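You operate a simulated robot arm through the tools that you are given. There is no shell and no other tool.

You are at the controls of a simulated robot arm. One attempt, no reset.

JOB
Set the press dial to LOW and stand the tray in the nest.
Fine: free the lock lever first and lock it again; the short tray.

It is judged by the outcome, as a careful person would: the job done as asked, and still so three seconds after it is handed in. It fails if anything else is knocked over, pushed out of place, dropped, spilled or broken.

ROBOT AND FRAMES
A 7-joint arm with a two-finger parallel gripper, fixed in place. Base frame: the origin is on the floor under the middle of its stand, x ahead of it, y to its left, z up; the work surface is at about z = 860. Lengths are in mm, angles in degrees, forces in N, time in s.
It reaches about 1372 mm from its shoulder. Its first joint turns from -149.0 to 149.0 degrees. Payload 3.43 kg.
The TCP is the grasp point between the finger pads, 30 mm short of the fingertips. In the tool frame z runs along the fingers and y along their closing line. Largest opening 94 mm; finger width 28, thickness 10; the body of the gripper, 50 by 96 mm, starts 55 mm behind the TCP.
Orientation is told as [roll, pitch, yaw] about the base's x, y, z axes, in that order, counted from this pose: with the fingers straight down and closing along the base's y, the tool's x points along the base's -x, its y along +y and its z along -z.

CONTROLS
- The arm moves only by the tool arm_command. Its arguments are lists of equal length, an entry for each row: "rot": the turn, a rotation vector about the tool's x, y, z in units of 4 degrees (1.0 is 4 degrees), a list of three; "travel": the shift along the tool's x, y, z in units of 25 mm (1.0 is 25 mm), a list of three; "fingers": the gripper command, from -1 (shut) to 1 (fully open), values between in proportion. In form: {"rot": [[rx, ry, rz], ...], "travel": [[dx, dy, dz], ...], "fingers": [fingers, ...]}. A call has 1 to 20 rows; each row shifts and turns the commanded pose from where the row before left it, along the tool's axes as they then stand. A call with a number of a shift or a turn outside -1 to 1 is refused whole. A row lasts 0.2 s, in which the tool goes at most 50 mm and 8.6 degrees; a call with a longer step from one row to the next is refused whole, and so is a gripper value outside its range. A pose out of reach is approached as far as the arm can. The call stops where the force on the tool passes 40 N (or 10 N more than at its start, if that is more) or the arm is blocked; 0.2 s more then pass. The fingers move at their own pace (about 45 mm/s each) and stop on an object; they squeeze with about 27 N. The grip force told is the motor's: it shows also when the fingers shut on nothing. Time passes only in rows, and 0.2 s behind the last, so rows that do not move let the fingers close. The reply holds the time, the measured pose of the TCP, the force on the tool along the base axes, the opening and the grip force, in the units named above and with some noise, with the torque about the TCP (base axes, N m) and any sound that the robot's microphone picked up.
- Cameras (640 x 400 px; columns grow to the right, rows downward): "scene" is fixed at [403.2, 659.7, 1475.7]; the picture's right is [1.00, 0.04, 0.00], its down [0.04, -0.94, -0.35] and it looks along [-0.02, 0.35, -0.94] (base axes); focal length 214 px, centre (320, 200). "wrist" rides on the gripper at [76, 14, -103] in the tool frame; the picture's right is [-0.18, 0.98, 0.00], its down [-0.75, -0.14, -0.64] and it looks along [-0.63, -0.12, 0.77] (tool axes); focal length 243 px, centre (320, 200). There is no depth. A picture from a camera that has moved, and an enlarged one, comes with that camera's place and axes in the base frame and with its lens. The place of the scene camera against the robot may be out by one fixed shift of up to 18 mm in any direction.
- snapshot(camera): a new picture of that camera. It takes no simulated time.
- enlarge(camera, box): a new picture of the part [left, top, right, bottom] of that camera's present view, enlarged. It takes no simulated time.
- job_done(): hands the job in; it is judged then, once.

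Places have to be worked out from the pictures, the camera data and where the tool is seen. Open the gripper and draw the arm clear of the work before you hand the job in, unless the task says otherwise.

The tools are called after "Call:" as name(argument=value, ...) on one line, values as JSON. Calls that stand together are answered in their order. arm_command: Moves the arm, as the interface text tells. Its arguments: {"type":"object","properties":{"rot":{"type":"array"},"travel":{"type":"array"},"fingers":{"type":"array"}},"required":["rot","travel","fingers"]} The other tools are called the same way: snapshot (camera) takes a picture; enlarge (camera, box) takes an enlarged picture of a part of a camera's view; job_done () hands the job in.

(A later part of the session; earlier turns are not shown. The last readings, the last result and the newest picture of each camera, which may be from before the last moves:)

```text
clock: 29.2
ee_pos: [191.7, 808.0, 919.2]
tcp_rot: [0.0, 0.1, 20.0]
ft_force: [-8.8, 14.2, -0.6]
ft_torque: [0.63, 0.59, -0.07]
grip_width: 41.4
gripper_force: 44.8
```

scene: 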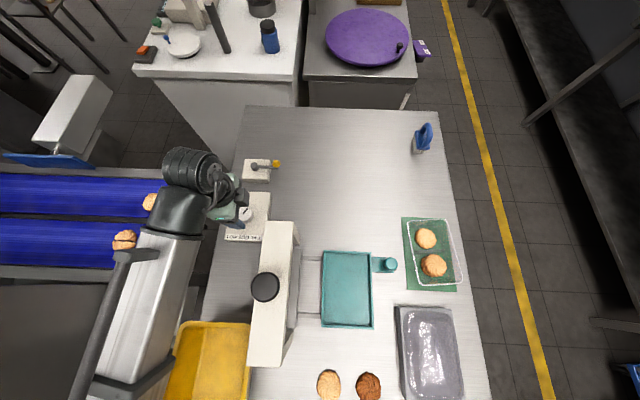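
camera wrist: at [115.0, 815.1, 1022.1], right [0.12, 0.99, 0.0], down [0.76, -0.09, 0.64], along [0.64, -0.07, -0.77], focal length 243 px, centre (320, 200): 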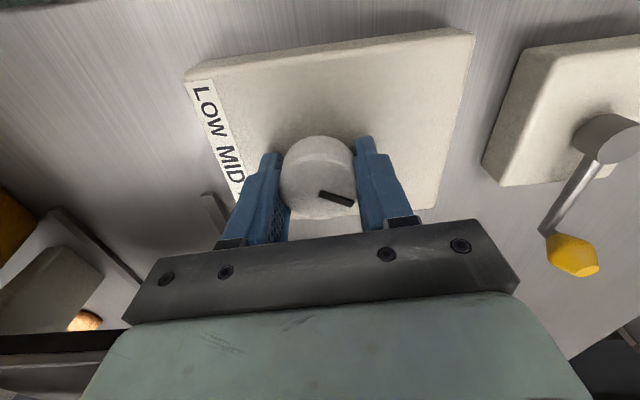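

The side force dropped to about 16 N. One more small shift, then continue turning 12°.

Call:
arm_command(rot=[[0, 0, 0], [0, 0, -1], [0, 0, -1], [0, 0, -1]], travel=[[0, 0.06, 0], [0, 0, 0], [0, 0, 0], [0, 0, 0]], fingers=[-0.3, -0.3, -0.3, -0.3])

Call:
enlarge(camera="wrist", box=[200, 80, 440, 240])

```text
clock: 30.2
ee_pos: [191.9, 808.6, 920.2]
tcp_rot: [-0.2, -0.1, 32.0]
ft_force: [-9.3, 4.1, 0.9]
ft_torque: [-0.41, -0.21, -0.02]
grip_width: 41.4
gripper_force: 45.1
```

```text
2.50 times, centred on (320, 160) of wrist
camera zoom: at [119.6, 778.8, 1022.2], right [-0.37, 0.93, 0.0], down [0.71, 0.28, 0.64], along [0.6, 0.23, -0.77], focal length 606 px, centre (320, 300)
```

zoom: 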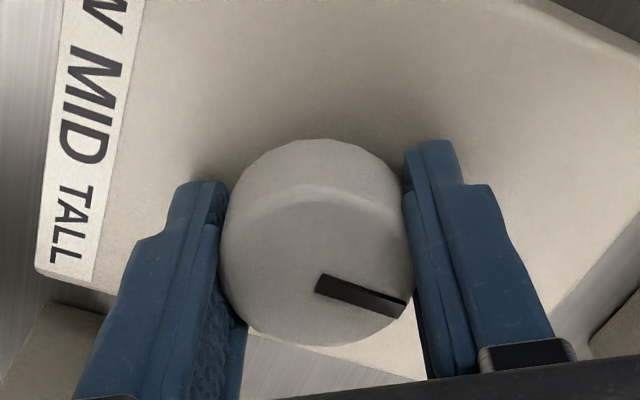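

Yaw 32°: the pointer has followed to about straight up (MID area) without slipping and with no torque spike. Continuing counter-clockwise in steps.

Call:
arm_command(rot=[[0, 0, -1], [0, 0, -1], [0, 0, -1], [0, 0, -1]], travel=[[0, 0.02, 0], [0, 0, 0], [0, 0, 0], [0, 0, 0]], fingers=[-0.3, -0.3, -0.3, -0.3])

Call:
enlarge(camera="wrist", box=[200, 80, 440, 240])

```text
clock: 31.2
ee_pos: [191.6, 807.4, 919.6]
tcp_rot: [0.0, 0.1, 48.1]
ft_force: [-11.2, -5.8, -6.6]
ft_torque: [0.38, -0.35, -0.01]
grip_width: 41.4
gripper_force: 45.2
```

```text
2.50 times, centred on (320, 160) of wrist
camera zoom: at [129.9, 760.3, 1022.3], right [-0.61, 0.79, 0.0], down [0.61, 0.47, 0.64], along [0.51, 0.39, -0.77], focal length 606 px, centre (320, 300)
```

zoom: 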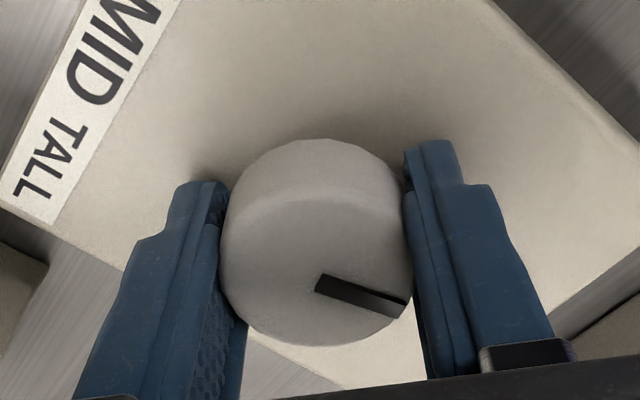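

Yaw 48°, pointer about 14° left of up, still free. Continuing to about 30° left, the mirror of where it began.

Call:
arm_command(rot=[[0, 0, -1], [0, 0, -1], [0, 0, -1], [0, 0, -1]], travel=[[0, 0, 0], [0, 0, 0], [0, 0, 0], [0, 0, 0]], fingers=[-0.3, -0.3, -0.3, -0.3])

Call:
enlarge(camera="wrist", box=[200, 80, 440, 240])

Call:
enlarge(camera="scene", box=[200, 160, 320, 300])

```text
clock: 32.2
ee_pos: [190.9, 810.0, 919.9]
tcp_rot: [0.0, 0.0, 64.1]
ft_force: [-11.2, -6.9, 1.5]
ft_torque: [-0.71, 0.45, 0.01]
grip_width: 41.4
gripper_force: 45.0
```

```text
2.50 times, centred on (320, 160) of wrist
camera zoom: at [144.9, 745.5, 1022.2], right [-0.8, 0.59, 0.0], down [0.46, 0.62, 0.64], along [0.38, 0.52, -0.77], focal length 606 px, centre (320, 300)
```

zoom: 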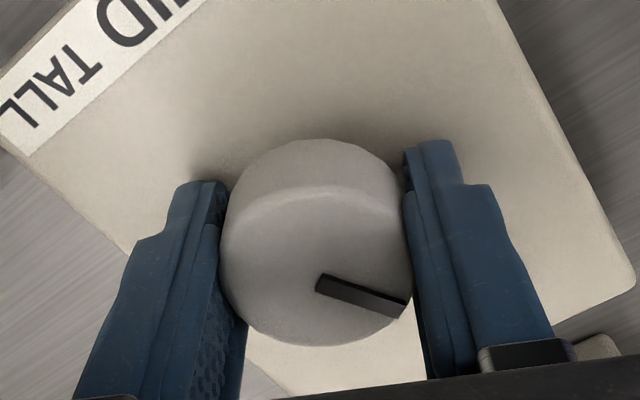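

```text
2.86 times, centred on (260, 230) of scene
camera zoom: at [403.2, 659.7, 1475.7], right [1.0, 0.04, 0.0], down [0.04, -0.94, -0.35], along [-0.02, 0.35, -0.94], focal length 613 px, centre (491, 114)
```

zoom: 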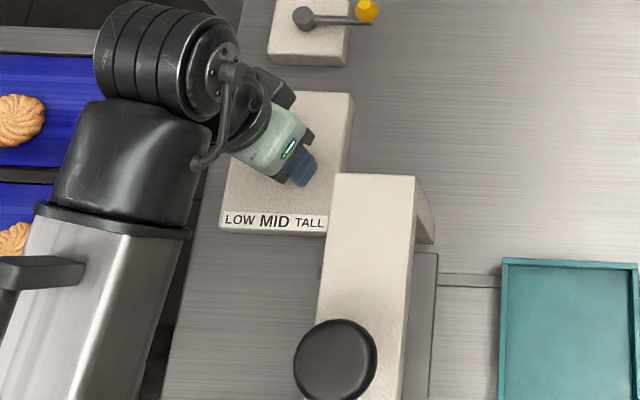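

Pointer now about 30° left of up, still no stop or click. I'll probe a little further counter-clockwise to find whether an end stop defines LOW, relieving the side load as I go.

Call:
arm_command(rot=[[0, 0, 0], [0, 0, -1], [0, 0, -1]], travel=[[0.05, 0.03, 0], [0, 0, 0], [0, 0, 0]], fingers=[-0.3, -0.3, -0.3])

Call:
enlarge(camera="wrist", box=[200, 80, 440, 240])

```text
clock: 33.0
ee_pos: [190.7, 809.3, 919.4]
tcp_rot: [0.0, 0.0, 72.1]
ft_force: [-5.9, -1.4, -1.4]
ft_torque: [-0.43, 0.16, -0.03]
grip_width: 41.5
gripper_force: 45.0
```

```text
2.50 times, centred on (320, 160) of wrist
camera zoom: at [153.6, 739.6, 1022.1], right [-0.88, 0.48, 0.0], down [0.37, 0.67, 0.64], along [0.31, 0.56, -0.77], focal length 606 px, centre (320, 300)
```

zoom: 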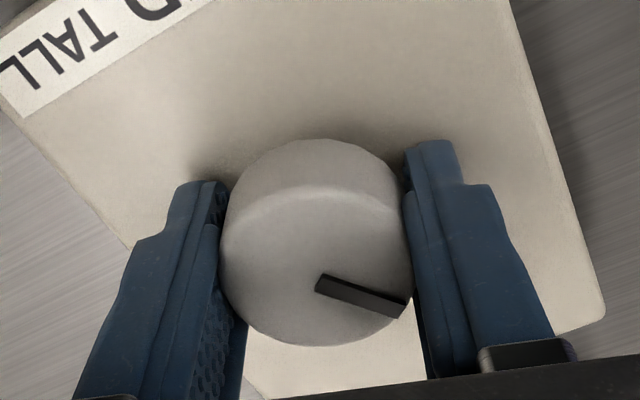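

Still following freely at about 38° left. Continuing to look for an end stop.

Call:
arm_command(rot=[[0, 0, -1], [0, 0, -1], [0, 0, -1]], travel=[[0.02, 0.02, 0], [0, 0, 0], [0, 0, 0]], fingers=[-0.3, -0.3, -0.3])

Call:
enlarge(camera="wrist", box=[200, 80, 440, 240])

```text
clock: 33.8
ee_pos: [190.2, 809.4, 921.2]
tcp_rot: [-0.1, 0.1, 84.1]
ft_force: [0.1, 2.1, -10.1]
ft_torque: [0.83, 0.06, 0.02]
grip_width: 41.5
gripper_force: 44.8
```

```text
2.50 times, centred on (320, 160) of wrist
camera zoom: at [168.2, 733.5, 1022.1], right [-0.96, 0.28, 0.0], down [0.22, 0.73, 0.64], along [0.18, 0.62, -0.77], focal length 606 px, centre (320, 300)
```

zoom: 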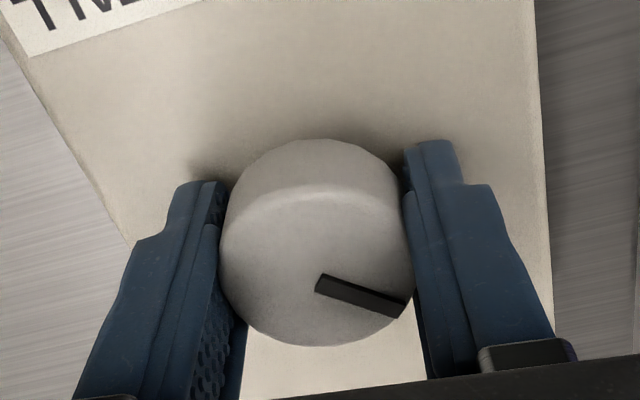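

Pointer at about 50° left and still free. Continuing in small steps.

Call:
arm_command(rot=[[0, 0, -1], [0, 0, -1], [0, 0, -1]], travel=[[0, 0, 0], [0, 0, 0], [0, 0, 0]], fingers=[-0.3, -0.3, -0.3])

Call:
enlarge(camera="wrist", box=[200, 80, 440, 240])

```text
clock: 34.6
ee_pos: [190.3, 808.6, 920.2]
tcp_rot: [0.0, 0.0, 96.1]
ft_force: [2.2, 7.2, -0.6]
ft_torque: [-0.08, -0.13, 0.03]
grip_width: 41.5
gripper_force: 45.0
```

```text
2.50 times, centred on (320, 160) of wrist
camera zoom: at [183.8, 730.6, 1022.2], right [-1.0, 0.08, 0.0], down [0.06, 0.76, 0.64], along [0.05, 0.64, -0.77], focal length 606 px, centre (320, 300)
```

zoom: 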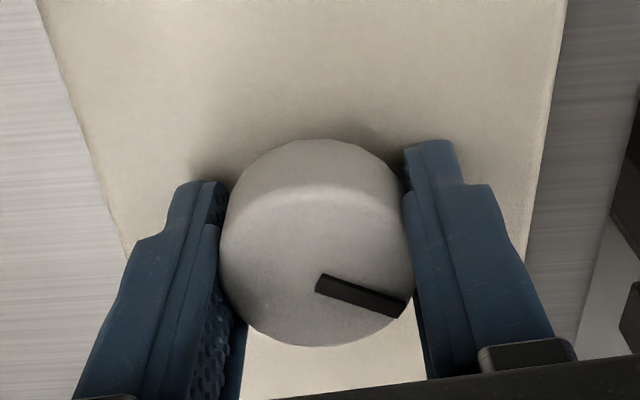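

About 62° left, still no stop. Continuing.

Call:
arm_command(rot=[[0, 0, -1], [0, 0, -1], [0, 0, -1]], travel=[[0, 0, 0], [0, 0, 0], [0, 0, 0]], fingers=[-0.3, -0.3, -0.3])

Call:
enlarge(camera="wrist", box=[200, 80, 440, 240])

```text
clock: 35.4
ee_pos: [189.7, 808.7, 919.3]
tcp_rot: [0.0, -0.1, 108.1]
ft_force: [-1.8, 21.5, 7.5]
ft_torque: [-0.68, -0.09, -0.02]
grip_width: 41.2
gripper_force: 44.8
```

```text
2.50 times, centred on (320, 160) of wrist
camera zoom: at [199.8, 730.7, 1022.0], right [-0.99, -0.13, 0.0], down [-0.1, 0.76, 0.64], along [-0.08, 0.64, -0.77], focal length 606 px, centre (320, 300)
```

zoom: 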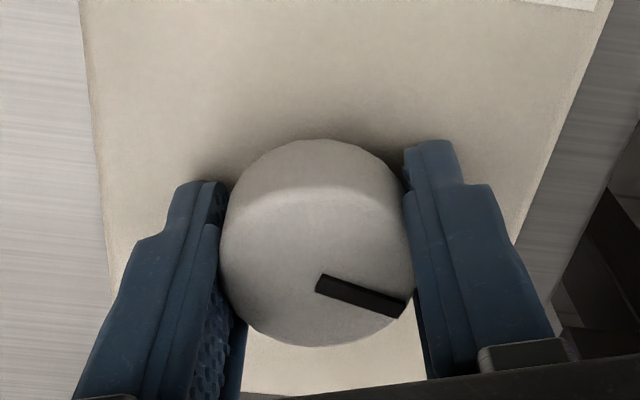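

About 74° left. I'll relieve the small sideways load and keep turning.

Call:
arm_command(rot=[[0, 0, 0], [0, 0, -1], [0, 0, -1], [0, 0, -1]], travel=[[-0.06, 0, 0], [0, 0, 0], [0, 0, 0], [0, 0, 0]], fingers=[-0.3, -0.3, -0.3, -0.3])

Call:
enlarge(camera="wrist", box=[200, 80, 440, 240])

```text
clock: 36.4
ee_pos: [189.2, 808.1, 919.8]
tcp_rot: [0.0, 0.0, 120.2]
ft_force: [-3.6, 8.7, 9.3]
ft_torque: [1.19, 0.21, -0.03]
grip_width: 41.6
gripper_force: 45.5
```

```text
2.50 times, centred on (320, 160) of wrist
camera zoom: at [215.2, 734.5, 1022.2], right [-0.94, -0.33, 0.0], down [-0.26, 0.72, 0.64], along [-0.21, 0.61, -0.77], focal length 606 px, centre (320, 300)
```

zoom: 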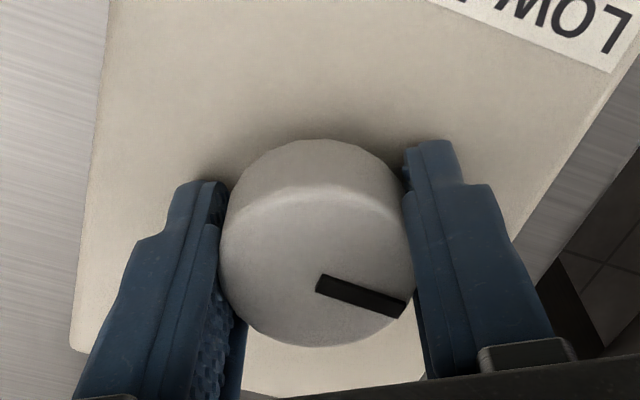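

Call:
snapshot(camera="scene")

Call:
enlarge(camera="scene", box=[200, 160, 320, 300])

Call:
snapshot(camera="wrist")

```text
taken
```

scene: 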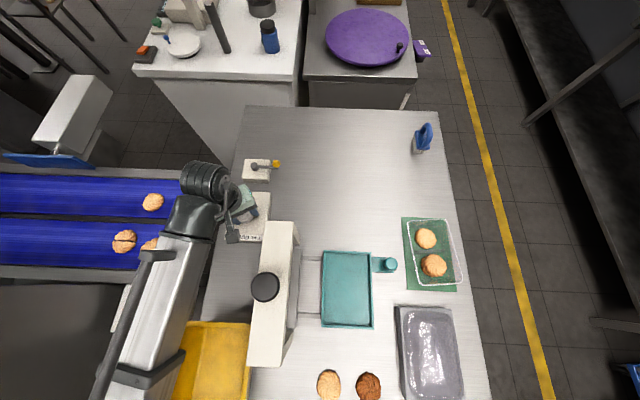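

```text
2.86 times, centred on (260, 230) of scene
camera zoom: at [403.2, 659.7, 1475.7], right [1.0, 0.04, 0.0], down [0.04, -0.94, -0.35], along [-0.02, 0.35, -0.94], focal length 613 px, centre (491, 114)
```

zoom: 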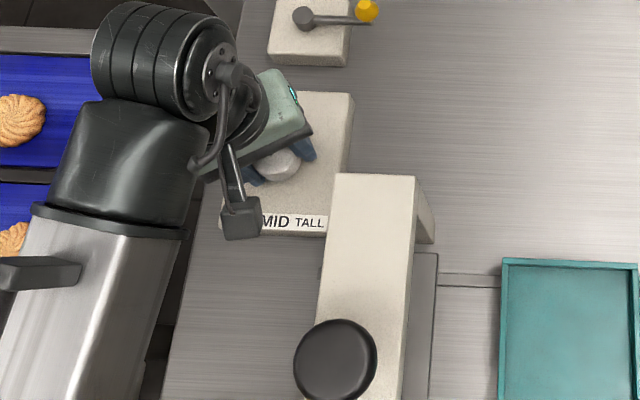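

```text
taken
camera wrist: at [215.2, 734.5, 1022.2], right [-0.94, -0.33, 0.0], down [-0.26, 0.72, 0.64], along [-0.21, 0.61, -0.77], focal length 243 px, centre (320, 200)
```

wrist: 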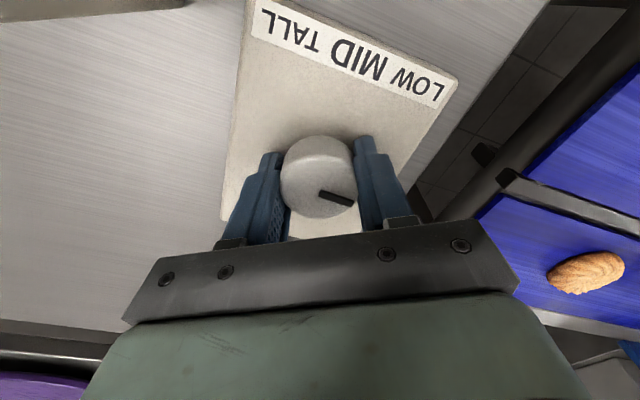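

The camera housing nears the press bar only beyond about 150° yaw, so a bit more here is safe. Pointer is at about 86° left; three more small steps.

Call:
arm_command(rot=[[0, 0, -1], [0, 0, -1], [0, 0, -1]], travel=[[-0.02, 0, 0], [0, 0, 0], [0, 0, 0]], fingers=[-0.3, -0.3, -0.3])

Call:
enlarge(camera="wrist", box=[200, 80, 440, 240])

```text
clock: 37.2
ee_pos: [190.8, 807.6, 921.3]
tcp_rot: [0.1, 0.2, 132.0]
ft_force: [-3.0, -5.2, -4.3]
ft_torque: [-0.2, -0.04, -0.55]
grip_width: 41.3
gripper_force: 45.3
```

```text
2.50 times, centred on (320, 160) of wrist
camera zoom: at [229.8, 741.2, 1022.6], right [-0.85, -0.52, 0.0], down [-0.4, 0.66, 0.64], along [-0.33, 0.55, -0.77], focal length 606 px, centre (320, 300)
```

zoom: 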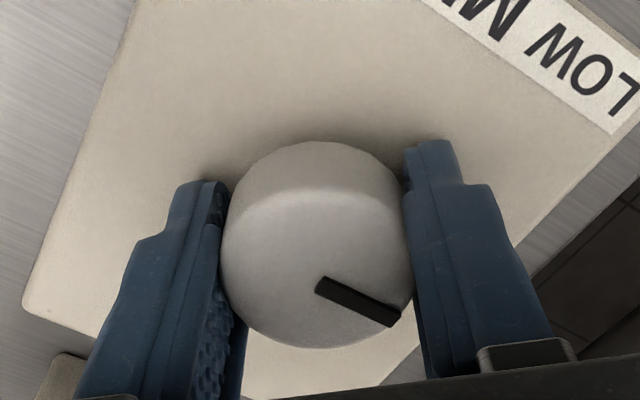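

Now a clear stop: torque −0.55 N·m, and the pointer slipped in the grip at about 90° left (pointing −x), so the left end stop is there. I'll release and look at where the pointer settles.

Call:
arm_command(rot=[[0, 0, 0], [0, 0, 0], [0, 0, 0], [0, 0, 0]], travel=[[0, 0, 0], [0, 0, 0], [0, 0, -0.9], [0, 0, -0.9]], fingers=[0.4, 0.4, 0.4, 0.4])

Call:
enlarge(camera="wrist", box=[200, 80, 440, 240])

Call:
enlarge(camera="scene", box=[200, 160, 320, 300])

```text
clock: 38.2
ee_pos: [188.1, 809.2, 965.0]
tcp_rot: [0.0, 0.1, 132.1]
ft_force: [0.7, 0.7, 0.1]
ft_torque: [0.01, 0.02, -0.01]
grip_width: 65.7
gripper_force: 0.1
```

```text
2.50 times, centred on (320, 160) of wrist
camera zoom: at [229.4, 742.8, 1067.1], right [-0.85, -0.52, 0.0], down [-0.4, 0.65, 0.64], along [-0.33, 0.55, -0.77], focal length 606 px, centre (320, 300)
```

zoom: 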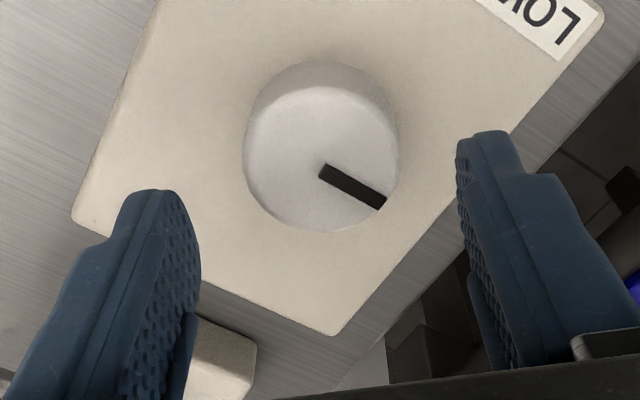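

```text
2.86 times, centred on (260, 230) of scene
camera zoom: at [403.2, 659.7, 1475.7], right [1.0, 0.04, 0.0], down [0.04, -0.94, -0.35], along [-0.02, 0.35, -0.94], focal length 613 px, centre (491, 114)
```

zoom: 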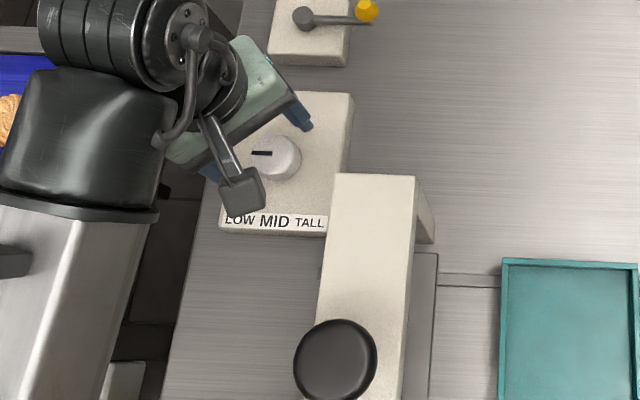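

The pointer rests at about 90° left (pointing −x) after release. To interpret the scale I want to know the other end stop too. I'll regrip and turn clockwise, watching torque.

Call:
arm_command(rot=[[0, 0, 0], [0, 0, 0], [0, 0, 0], [0, 0, 0], [0, 0, 0], [0, 0, 1], [0, 0, 1], [0, 0, 1], [0, 0, 1]], travel=[[0.07, -0.04, 0.9], [0, 0, 0.9], [0, 0, 0], [0, 0, 0], [0, 0, 0], [0, 0, 0], [0, 0, 0], [0, 0, 0], [0, 0, 0]], fingers=[0.4, 0.4, -0.3, -0.3, -0.3, -0.3, -0.3, -0.3, -0.3])

Call:
enlarge(camera="wrist", box=[200, 80, 440, 240])

```text
clock: 40.2
ee_pos: [188.6, 809.4, 919.6]
tcp_rot: [0.0, -0.1, 116.1]
ft_force: [-20.9, 0.6, -5.7]
ft_torque: [-0.53, 0.02, -0.03]
grip_width: 41.5
gripper_force: 45.0
```

```text
2.50 times, centred on (320, 160) of wrist
camera zoom: at [209.7, 733.9, 1022.2], right [-0.96, -0.26, 0.0], down [-0.2, 0.74, 0.64], along [-0.17, 0.62, -0.77], focal length 606 px, centre (320, 300)
```

zoom: 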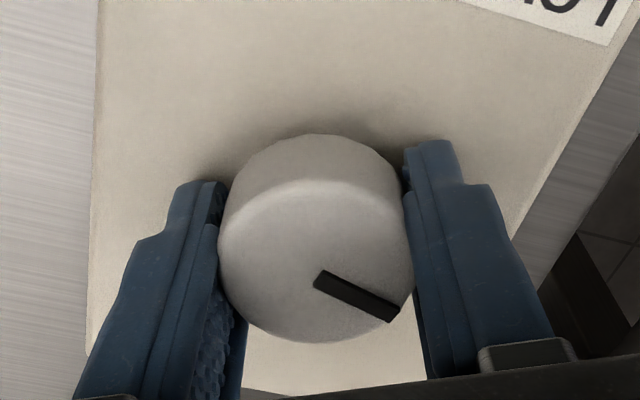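

Turning clockwise works. I'll relieve the side load and continue clockwise.

Call:
arm_command(rot=[[0, 0, 0], [0, 0, 1], [0, 0, 1], [0, 0, 1], [0, 0, 1], [0, 0, 1], [0, 0, 1], [0, 0, 1], [0, 0, 1]], travel=[[-0.026, 0.054, 0], [0, 0, 0], [0, 0, 0], [0, 0, 0], [0, 0, 0], [0, 0, 0], [0, 0, 0], [0, 0, 0], [0, 0, 0]], fingers=[-0.3, -0.3, -0.3, -0.3, -0.3, -0.3, -0.3, -0.3, -0.3])

Call:
enlarge(camera="wrist", box=[200, 80, 440, 240])

```text
clock: 42.2
ee_pos: [190.7, 809.6, 920.1]
tcp_rot: [0.0, 0.0, 84.0]
ft_force: [-2.9, 3.7, -10.6]
ft_torque: [0.17, 0.22, 0.01]
grip_width: 41.5
gripper_force: 44.6
```

```text
2.50 times, centred on (320, 160) of wrist
camera zoom: at [168.1, 734.7, 1022.3], right [-0.96, 0.29, 0.0], down [0.22, 0.73, 0.64], along [0.19, 0.61, -0.77], focal length 606 px, centre (320, 300)
```

zoom: 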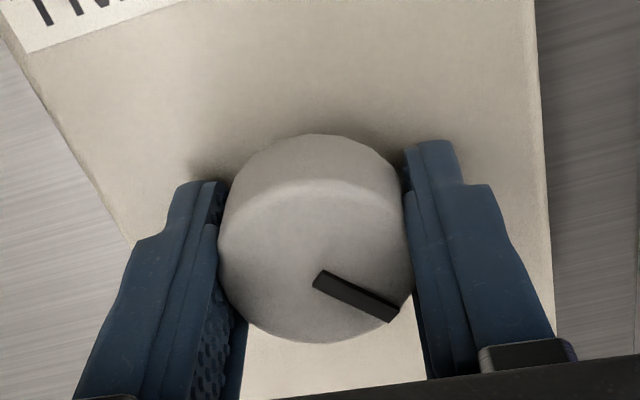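

Free motion. Continuing clockwise.

Call:
arm_command(rot=[[0, 0, 1], [0, 0, 1], [0, 0, 1], [0, 0, 1], [0, 0, 1], [0, 0, 1], [0, 0, 1], [0, 0, 1], [0, 0, 1], [0, 0, 1], [0, 0, 1], [0, 0, 1], [0, 0, 1], [0, 0, 1]], travel=[[0, 0, 0], [0, 0, 0], [0, 0, 0], [0, 0, 0], [0, 0, 0], [0, 0, 0], [0, 0, 0], [0, 0, 0], [0, 0, 0], [0, 0, 0], [0, 0, 0], [0, 0, 0], [0, 0, 0], [0, 0, 0]], fingers=[-0.3, -0.3, -0.3, -0.3, -0.3, -0.3, -0.3, -0.3, -0.3, -0.3, -0.3, -0.3, -0.3, -0.3])

Call:
enlarge(camera="wrist", box=[200, 80, 440, 240])

```text
clock: 45.2
ee_pos: [192.3, 808.3, 920.5]
tcp_rot: [-0.2, -0.3, 27.9]
ft_force: [32.6, -1.4, 9.8]
ft_torque: [-0.2, -0.08, 0.04]
grip_width: 41.2
gripper_force: 45.0
```

```text
2.50 times, centred on (320, 160) of wrist
camera zoom: at [117.4, 784.4, 1021.9], right [-0.3, 0.96, 0.0], down [0.73, 0.23, 0.65], along [0.62, 0.19, -0.76], focal length 606 px, centre (320, 300)
```

zoom: 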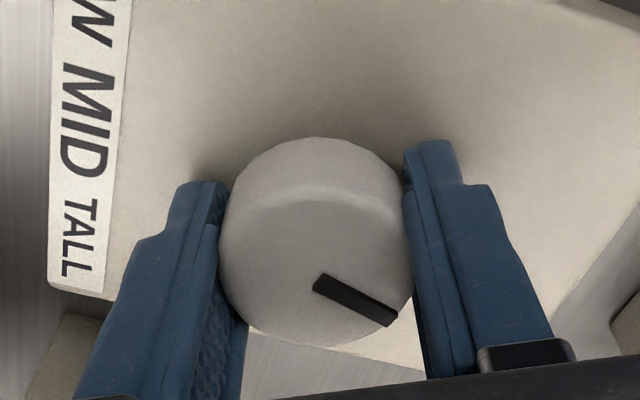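

The side load built to 33 N, so I'll relieve it toward +x and then proceed in small steps near the original angle.

Call:
arm_command(rot=[[0, 0, 0], [0, 0, 0], [0, 0, 1], [0, 0, 1], [0, 0, 1]], travel=[[-0.08, -0.04, 0], [0, 0, 0], [0, 0, 0], [0, 0, 0], [0, 0, 0]], fingers=[-0.3, -0.3, -0.3, -0.3, -0.3])

Call:
enlarge(camera="wrist", box=[200, 80, 440, 240])

```text
clock: 46.4
ee_pos: [192.1, 806.8, 920.2]
tcp_rot: [-0.1, -0.2, 15.9]
ft_force: [12.5, -12.3, 6.6]
ft_torque: [-0.2, -1.35, 0.04]
grip_width: 41.0
gripper_force: 44.6
```

```text
2.50 times, centred on (320, 160) of wrist
camera zoom: at [114.8, 799.7, 1022.2], right [-0.09, 1.0, 0.0], down [0.76, 0.07, 0.64], along [0.64, 0.06, -0.77], focal length 606 px, centre (320, 300)
```

zoom: 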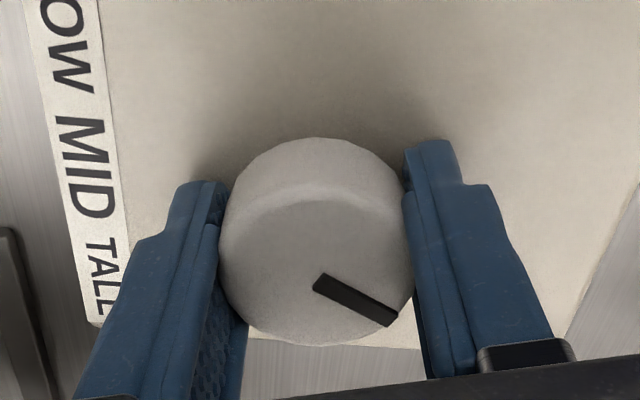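

Pointer about 26° right again. Going past the original 30° to see if a stop exists there.

Call:
arm_command(rot=[[0, 0, 0], [0, 0, 1], [0, 0, 1], [0, 0, 1], [0, 0, 1]], travel=[[-0.027, -0.05, 0], [0, 0, 0], [0, 0, 0], [0, 0, 0], [0, 0, 0]], fingers=[-0.3, -0.3, -0.3, -0.3, -0.3])

Call:
enlarge(camera="wrist", box=[200, 80, 440, 240])

```text
clock: 47.6
ee_pos: [192.5, 805.4, 919.9]
tcp_rot: [-0.1, 0.0, -0.2]
ft_force: [2.8, -11.1, -1.0]
ft_torque: [-0.25, -0.05, 0.59]
grip_width: 41.3
gripper_force: 44.6
```

```text
2.50 times, centred on (320, 160) of wrist
camera zoom: at [116.5, 820.5, 1022.6], right [0.19, 0.98, 0.0], down [0.75, -0.14, 0.64], along [0.63, -0.12, -0.77], focal length 606 px, centre (320, 300)
```

zoom: 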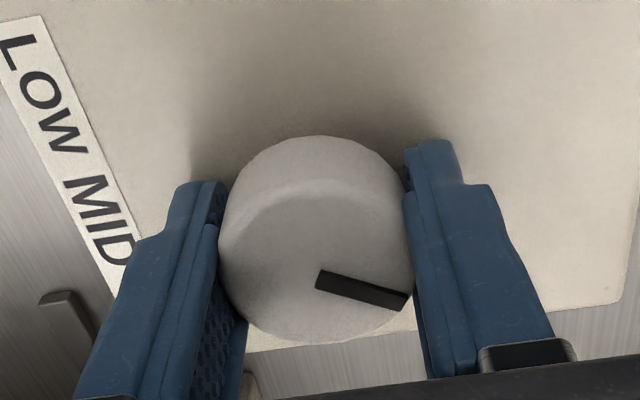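

A stop again (torque +0.59 N·m) right at the original ~30° right position. So the dial spans −30° (where it began, the TALL end) to +90° left, with LOW on the left by label order, making the left end stop LOW. Turning back counter-clockwise now.

Call:
arm_command(rot=[[0, 0, -1], [0, 0, -1], [0, 0, -1], [0, 0, -1], [0, 0, -1], [0, 0, -1]], travel=[[0, 0, 0], [0, 0, 0], [0, 0, 0], [0, 0, 0], [0, 0.02, 0], [0, 0.02, 0]], fingers=[-0.3, -0.3, -0.3, -0.3, -0.3, -0.3])

```text
clock: 49.0
ee_pos: [191.9, 809.4, 920.7]
tcp_rot: [0.0, 0.0, 24.1]
ft_force: [0.0, -12.5, -7.6]
ft_torque: [-0.03, 0.6, 0.02]
grip_width: 41.3
gripper_force: 45.2
```

Call:
arm_command(rot=[[0, 0, -1], [0, 0, -1], [0, 0, -1], [0, 0, -1], [0, 0, -1], [0, 0, -1]], travel=[[0.016, -0.037, 0], [0, 0, 0], [0, 0, 0], [0, 0, 0], [0, 0, 0], [0, 0, 0]], fingers=[-0.3, -0.3, -0.3, -0.3, -0.3, -0.3])

```text
clock: 50.4
ee_pos: [191.6, 808.2, 920.8]
tcp_rot: [0.1, -0.1, 48.1]
ft_force: [-8.3, 12.7, 11.0]
ft_torque: [-0.7, 0.69, -0.07]
grip_width: 41.2
gripper_force: 45.2
```

Side loads modest. Relieving and continuing counter-clockwise.

Call:
arm_command(rot=[[0, 0, -1], [0, 0, -1], [0, 0, -1], [0, 0, -1], [0, 0, -1], [0, 0, -1], [0, 0, -1]], travel=[[-0.01, 0.048, 0], [0, 0, 0], [0, 0, 0], [0, 0, 0], [0, 0, 0], [0, 0, 0], [0, 0, 0]], fingers=[-0.3, -0.3, -0.3, -0.3, -0.3, -0.3, -0.3])

```text
clock: 52.0
ee_pos: [190.1, 808.4, 921.1]
tcp_rot: [0.1, 0.1, 76.1]
ft_force: [-11.5, 9.2, 14.0]
ft_torque: [0.72, 0.01, -0.04]
grip_width: 41.4
gripper_force: 44.5
```

Call:
arm_command(rot=[[0, 0, -1], [0, 0, -1], [0, 0, -1], [0, 0, -1], [0, 0, -1], [0, 0, -1], [0, 0, -1]], travel=[[-0.02, 0.047, 0], [0, 0, 0], [0, 0, 0], [0, 0, 0], [0, 0, 0], [0, 0, 0], [0, 0, 0]], fingers=[-0.3, -0.3, -0.3, -0.3, -0.3, -0.3, -0.3])

Call:
enlarge(camera="wrist", box=[200, 80, 440, 240])

```text
clock: 53.6
ee_pos: [190.7, 809.5, 920.1]
tcp_rot: [0.0, 0.0, 104.2]
ft_force: [-14.1, 0.6, 11.5]
ft_torque: [-0.65, 0.08, -0.09]
grip_width: 41.1
gripper_force: 44.7
```

```text
2.50 times, centred on (320, 160) of wrist
camera zoom: at [194.4, 731.1, 1022.7], right [-1.0, -0.06, 0.0], down [-0.05, 0.77, 0.64], along [-0.04, 0.64, -0.77], focal length 606 px, centre (320, 300)
```

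zoom: 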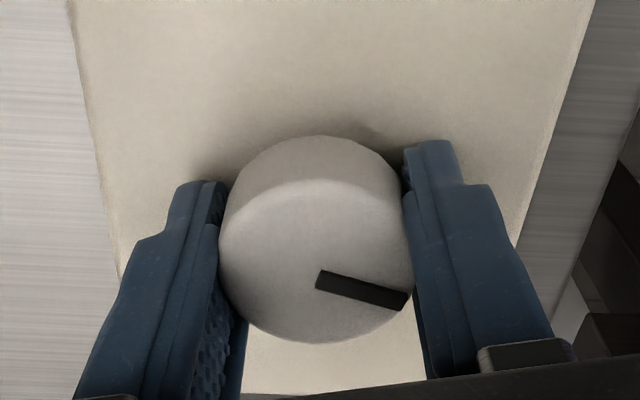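

Pointer about 74° left. Five more steps to seat it at the left stop.

Call:
arm_command(rot=[[0, 0, -1], [0, 0, -1], [0, 0, -1], [0, 0, -1], [0, 0, -1]], travel=[[-0.012, 0.047, 0], [0, 0, 0], [0, 0, 0], [0, 0, 0], [0, 0, 0]], fingers=[-0.3, -0.3, -0.3, -0.3, -0.3])

Call:
enlarge(camera="wrist", box=[200, 80, 440, 240])

```text
clock: 54.8
ee_pos: [187.1, 809.1, 920.3]
tcp_rot: [0.0, 0.0, 124.2]
ft_force: [-13.1, -9.6, 1.8]
ft_torque: [0.0, -0.04, -0.95]
grip_width: 41.4
gripper_force: 45.1
```

```text
2.50 times, centred on (320, 160) of wrist
camera zoom: at [219.6, 737.3, 1022.6], right [-0.92, -0.4, 0.0], down [-0.3, 0.7, 0.64], along [-0.26, 0.59, -0.77], focal length 606 px, centre (320, 300)
```

zoom: 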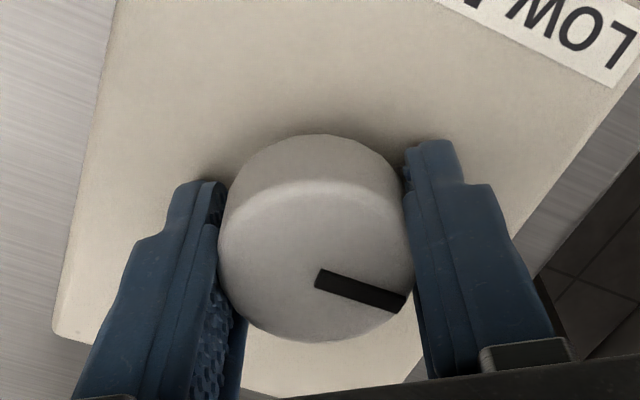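

Torque −0.95 N·m: firmly at the left stop. Release, rise, and verify.

Call:
arm_command(rot=[[0, 0, 0], [0, 0, 0], [0, 0, 0], [0, 0, 0], [0, 0, 0], [0, 0, 0]], travel=[[0, 0, 0], [0, 0, 0], [0, 0, -0.9], [0, 0, -0.9], [0, 0, -0.9], [0, 0, -0.9]], fingers=[0.4, 0.4, 0.4, 0.4, 0.4, 0.4])

Call:
snapshot(camera="wrist")

Call:
enlarge(camera="scene", box=[200, 160, 320, 300])

```text
clock: 56.2
ee_pos: [190.5, 810.8, 1009.8]
tcp_rot: [0.1, 0.0, 124.0]
ft_force: [0.3, -1.0, -1.0]
ft_torque: [-0.02, -0.02, 0.01]
grip_width: 65.9
gripper_force: 0.0
```

```text
taken
camera wrist: at [220.9, 738.7, 1112.2], right [-0.92, -0.4, 0.0], down [-0.3, 0.7, 0.64], along [-0.25, 0.59, -0.77], focal length 243 px, centre (320, 200)
```

wrist: 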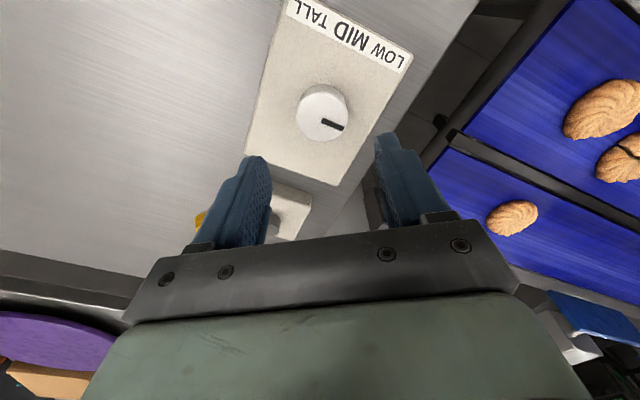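

```text
2.86 times, centred on (260, 230) of scene
camera zoom: at [403.2, 659.7, 1475.7], right [1.0, 0.04, 0.0], down [0.04, -0.94, -0.35], along [-0.02, 0.35, -0.94], focal length 613 px, centre (491, 114)
```

zoom: 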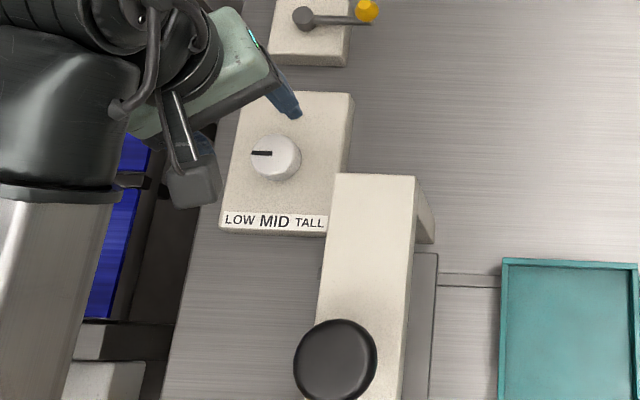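

The dial points left at its LOW end and stays there after release. Now back to the lever at (261, 961): translate over it, then turn the gripper back to yaw about 4°.

Call:
arm_command(rot=[[0, 0, 0], [0, 0, 0], [0, 0, 0], [0, 0, 0], [0, 0, 0], [0, 0, 0], [0, 0, 1], [0, 0, 1], [0, 0, 1], [0, 0, 1], [0, 0, 1], [0, 0, 1], [0, 0, 1], [0, 0, 1], [0, 0, 1], [0, 0, 1], [0, 0, 1], [0, 0, 1], [0, 0, 1], [0, 0, 1]], travel=[[-0.567, -0.95, 0], [-0.567, -0.95, 0], [-0.567, -0.95, 0], [-0.567, -0.95, 0], [-0.567, -0.95, 0], [-0.567, -0.95, 0], [0, 0, 0], [0, 0, 0], [0, 0, 0], [0, 0, 0], [0, 0, 0], [0, 0, 0], [0, 0, 0], [0, 0, 0], [0, 0, 0], [0, 0, 0], [0, 0, 0], [0, 0, 0], [0, 0, 0], [0, 0, 0]], fingers=[0.4, 0.4, 0.4, 0.4, 0.4, 0.4, 0.4, 0.2, 0.2, 0.2, 0, 0, 0, 0, 0, 0, 0, 0, 0, 0])

Call:
arm_command(rot=[[0, 0, 1], [0, 0, 1], [0, 0, 1], [0, 0, 1], [0, 0, 1], [0, 0, 1], [0, 0, 1], [0, 0, 1], [0, 0, 1], [0, 0, 1], [0, 0, 1], [0, 0, 1], [0, 0, 1], [0, 0, 1], [0, 0, 1], [0, 0, 1]], travel=[[0, 0, 0], [0, 0, 0], [0, 0, 0], [0, 0, 0], [0, 0, 0], [0, 0, 0], [0, 0, 0], [0, 0, 0], [0, 0, 0], [0, 0, 0], [0, 0, 0], [0, 0, 0], [0, 0, 0], [0, 0, 0], [0, 0, 0], [0, 0, 0]], fingers=[0, 0, 0, 0, 0, 0, 0, 0, 0, 0, 0, 0, 0, 0, 0, 0])

Call:
snapshot(camera="wrist")

Call:
snapshot(camera="scene")

```text
clock: 60.4
ee_pos: [259.5, 960.5, 1010.5]
tcp_rot: [0.1, -0.1, 67.9]
ft_force: [-0.5, 1.6, 0.3]
ft_torque: [0.0, 0.03, -0.02]
grip_width: 47.2
gripper_force: 0.1
```

```text
clock: 63.8
ee_pos: [259.9, 961.1, 1009.2]
tcp_rot: [0.0, -0.1, 3.9]
ft_force: [0.8, -0.1, 0.2]
ft_torque: [0.01, 0.01, 0.01]
grip_width: 46.8
gripper_force: 0.1
```

```text
taken
camera wrist: at [182.9, 968.8, 1112.2], right [0.12, 0.99, 0.0], down [0.76, -0.09, 0.64], along [0.64, -0.07, -0.77], focal length 243 px, centre (320, 200)
```

wrist: 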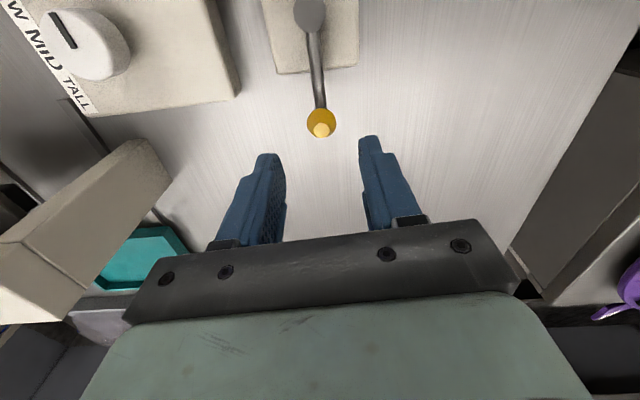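

```text
taken
```

scene: 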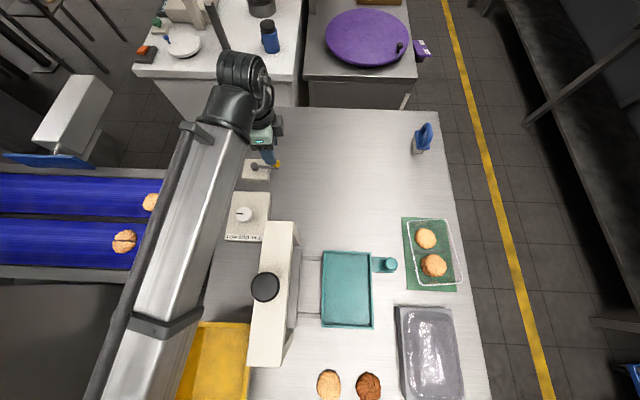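

The knob is centred. Descend, narrow the fingers, and start the arc back counter-clockwise.

Call:
arm_command(rot=[[0, 0, 0], [0, 0, 0], [0, 0, 0], [0, 0, 0], [0, 0, 0]], travel=[[-0.02, 0, 0.9], [0, 0, 0.9], [0, 0, 0.93], [0, 0, 0], [0, 0, 0]], fingers=[0, 0, 0, -0.38, -0.38])

Call:
enlarge(camera="wrist", box=[200, 0, 440, 220])

```text
clock: 65.0
ee_pos: [261.2, 960.2, 941.4]
tcp_rot: [0.0, 0.1, 4.0]
ft_force: [0.2, 0.3, 0.0]
ft_torque: [-0.02, -0.01, -0.04]
grip_width: 28.9
gripper_force: 0.1
```

```text
1.82 times, centred on (320, 110) of wrist
camera zoom: at [183.3, 968.2, 1043.7], right [0.12, 0.99, 0.0], down [0.76, -0.09, 0.64], along [0.64, -0.07, -0.77], focal length 441 px, centre (320, 364)
```

zoom: 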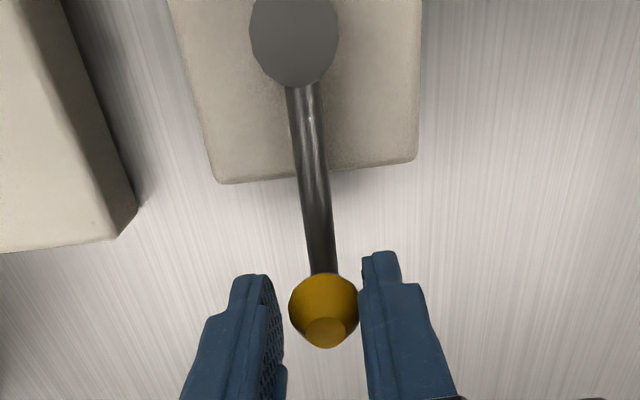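

Now swing the lever counter-clockwise along its arc.

Call:
arm_command(rot=[[0, 0, -1], [0, 0, -1], [0, 0, -1], [0, 0, -1], [0, 0, -1], [0, 0, -1], [0, 0, -1], [0, 0, -1], [0, 0, -1], [0, 0, -1]], travel=[[-0.006, 0.196, 0], [-0.006, 0.196, 0], [-0.006, 0.196, 0], [-0.006, 0.196, 0], [-0.006, 0.196, 0], [-0.006, 0.196, 0], [-0.006, 0.196, 0], [-0.006, 0.196, 0], [-0.006, 0.196, 0], [-0.006, 0.196, 0]], fingers=[-0.38, -0.38, -0.38, -0.38, -0.38, -0.38, -0.38, -0.38, -0.38, -0.38])

Call:
enlarge(camera="wrist", box=[200, 0, 440, 220])

```text
clock: 67.2
ee_pos: [243.4, 1004.5, 944.0]
tcp_rot: [0.0, 0.0, 44.0]
ft_force: [-1.0, 0.3, -1.0]
ft_torque: [-0.01, -0.02, 0.02]
grip_width: 29.6
gripper_force: 0.3
```

```text
1.82 times, centred on (320, 110) of wrist
camera zoom: at [178.7, 961.5, 1044.5], right [-0.55, 0.83, 0.0], down [0.64, 0.42, 0.64], along [0.54, 0.35, -0.77], focal length 441 px, centre (320, 364)
```

zoom: 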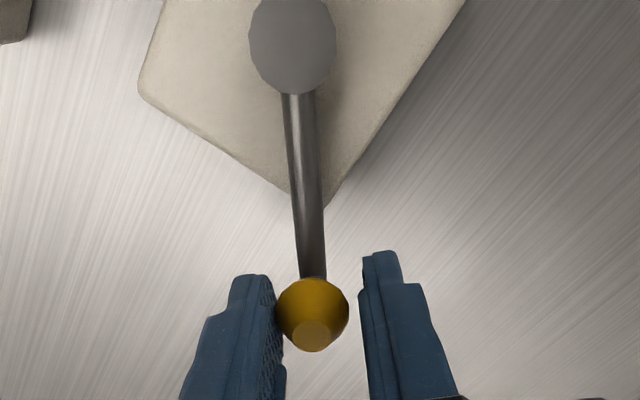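

Following nicely. Continue toward the locked position.

Call:
arm_command(rot=[[0, 0, -1], [0, 0, -1], [0, 0, -1], [0, 0, -1], [0, 0, -1], [0, 0, -1], [0, 0, -1], [0, 0, -1]], travel=[[-0.006, 0.196, 0], [-0.006, 0.196, 0], [-0.006, 0.196, 0], [-0.006, 0.196, 0], [-0.006, 0.196, 0], [-0.006, 0.196, 0], [-0.006, 0.196, 0], [-0.006, 0.196, 0]], fingers=[-0.38, -0.38, -0.38, -0.38, -0.38, -0.38, -0.38, -0.38])

Call:
enlarge(camera="wrist", box=[200, 0, 440, 220])

```text
clock: 69.0
ee_pos: [210.0, 1026.4, 941.9]
tcp_rot: [-0.1, 0.0, 76.1]
ft_force: [1.1, -0.2, -0.3]
ft_torque: [0.01, 0.0, 0.01]
grip_width: 29.6
gripper_force: 0.0
```

```text
1.82 times, centred on (320, 110) of wrist
camera zoom: at [178.7, 955.4, 1043.9], right [-0.91, 0.41, 0.0], down [0.32, 0.7, 0.64], along [0.27, 0.58, -0.77], focal length 441 px, centre (320, 364)
```

zoom: 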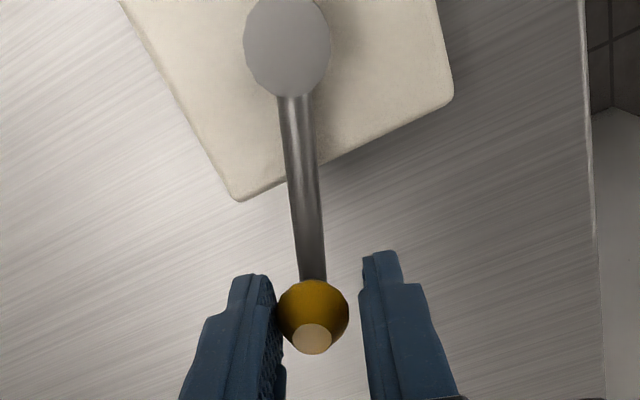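

About 8° left to the locked position. Three more steps, expecting the stop.

Call:
arm_command(rot=[[0, 0, -1], [0, 0, -1], [0, 0, -1]], travel=[[-0.006, 0.196, 0], [-0.006, 0.196, 0], [-0.006, 0.196, 0]], fingers=[-0.38, -0.38, -0.38])

Call:
enlarge(camera="wrist", box=[200, 0, 440, 220])

```text
clock: 69.8
ee_pos: [197.6, 1029.6, 943.1]
tcp_rot: [-0.2, 0.0, 88.0]
ft_force: [5.3, -1.3, -0.9]
ft_torque: [-0.04, -0.08, -0.05]
grip_width: 32.1
gripper_force: 2.4
```

```text
1.82 times, centred on (320, 110) of wrist
camera zoom: at [181.0, 952.7, 1043.8], right [-0.98, 0.22, 0.0], down [0.17, 0.75, 0.64], along [0.14, 0.63, -0.77], focal length 441 px, centre (320, 364)
```

zoom: 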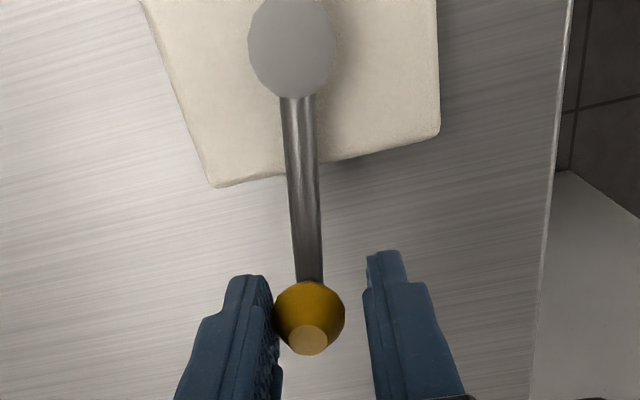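

Against the stop (5 N) at the original locked angle. One slight firm push to seat it, then back off, open and rise.

Call:
arm_command(rot=[[0, 0, 0], [0, 0, 0]], travel=[[0, 0.12, 0], [0, 0, 0]], fingers=[-0.38, -0.38])

Call:
arm_command(rot=[[0, 0, 0], [0, 0, 0], [0, 0, 0], [0, 0, 0], [0, 0, 0], [0, 0, 0], [0, 0, 0]], travel=[[0, -0.22, 0], [0, 0, 0], [0, 0, 0], [0, 0, -0.9], [0, 0, -0.9], [0, 0, -0.9], [0, 0, -0.9]], fingers=[-0.2, 0, 0, 0, 0, 0, 0])

Call:
snapshot(camera="wrist")

Call:
enlarge(camera="scene", box=[200, 100, 320, 260])

```text
clock: 70.4
ee_pos: [195.8, 1029.7, 942.1]
tcp_rot: [-0.2, 0.0, 88.0]
ft_force: [13.6, -2.1, -3.5]
ft_torque: [0.0, -0.14, -0.03]
grip_width: 36.1
gripper_force: 6.6
```

```text
clock: 72.0
ee_pos: [198.7, 1029.1, 1030.8]
tcp_rot: [0.0, 0.0, 88.1]
ft_force: [0.0, 0.2, -0.1]
ft_torque: [-0.04, -0.02, 0.01]
grip_width: 47.2
gripper_force: 0.1
```

```text
taken
camera wrist: at [182.1, 952.3, 1134.1], right [-0.98, 0.22, 0.0], down [0.17, 0.75, 0.64], along [0.14, 0.63, -0.77], focal length 243 px, centre (320, 200)
```

wrist: 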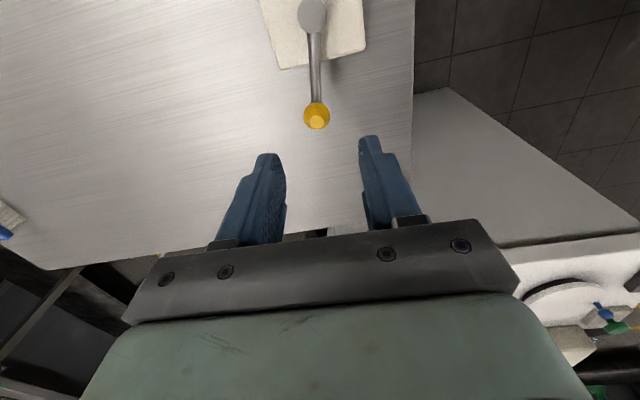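

```text
2.50 times, centred on (260, 180) of scene
camera zoom: at [403.2, 659.7, 1475.7], right [1.0, 0.04, 0.0], down [0.04, -0.94, -0.35], along [-0.02, 0.35, -0.94], focal length 536 px, centre (470, 250)
```

zoom: 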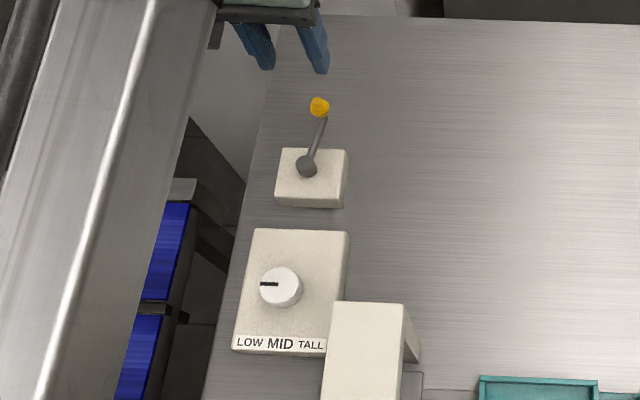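

The lever is back in its original locked position and the dial points to LOW. Next is the tray: I'll carry the camera over to the tray from the −y side, staying high.

Call:
arm_command(rot=[[0, 0, 0], [0, 0, 0], [0, 0, 0], [0, 0, 0], [0, 0, 0], [0, 0, 0], [0, 0, 0], [0, 0, 0], [0, 0, 0], [0, 0, 0], [0, 0, 0], [0, 0, 0], [0, 0, 0], [0, 0, 0], [0, 0, 0], [0, 0, 0], [0, 0, 0], [0, 0, 0], [0, 0, 0], [0, 0, 0]], travel=[[0.7, -1, -0.1], [0.7, -1, -0.1], [0.7, -1, -0.1], [0.7, -1, -0.1], [0.7, -1, 0], [0.7, -1, 0], [0.7, -1, 0], [0.7, -1, 0], [0.7, -1, 0], [0.7, -1, 0], [0.7, -1, 0], [0.7, -1, 0], [0.7, -1, 0], [0.7, -1, 0], [0.7, -1, 0], [0.7, -1, 0], [0.7, -1, 0], [0.7, -1, 0], [0.7, -1, 0], [0.7, -1, 0]], fingers=[0, 0, 0, 0, 0, 0, 0, 0, 0, 0, 0, 0, 0, 0, 0, 0, 0, 0, 0, 0])

Call:
snapshot(camera="wrist")

Call:
snapshot(camera="scene")

```text
clock: 76.2
ee_pos: [690.0, 661.5, 1040.7]
tcp_rot: [0.1, 0.0, 88.1]
ft_force: [0.1, -0.1, 0.5]
ft_torque: [0.03, -0.05, -0.02]
grip_width: 46.8
gripper_force: 0.1
```

```text
taken
camera wrist: at [672.7, 584.3, 1143.4], right [-0.98, 0.22, 0.0], down [0.17, 0.75, 0.64], along [0.14, 0.63, -0.77], focal length 243 px, centre (320, 200)
```

wrist: 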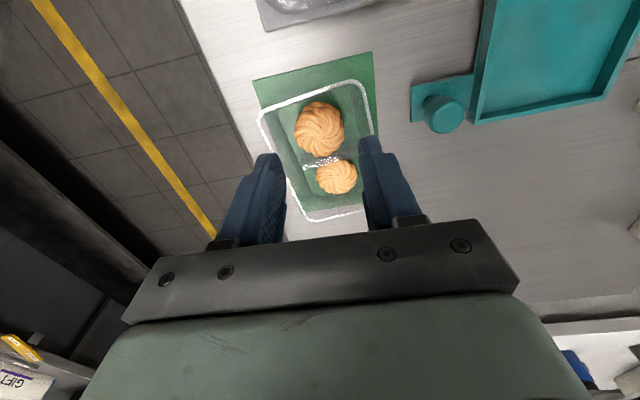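

```text
taken
```

scene: 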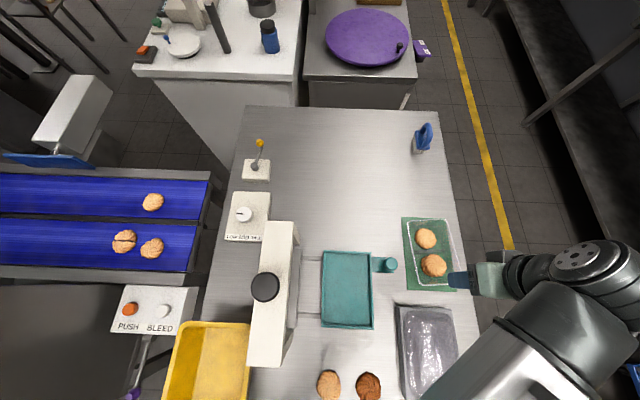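

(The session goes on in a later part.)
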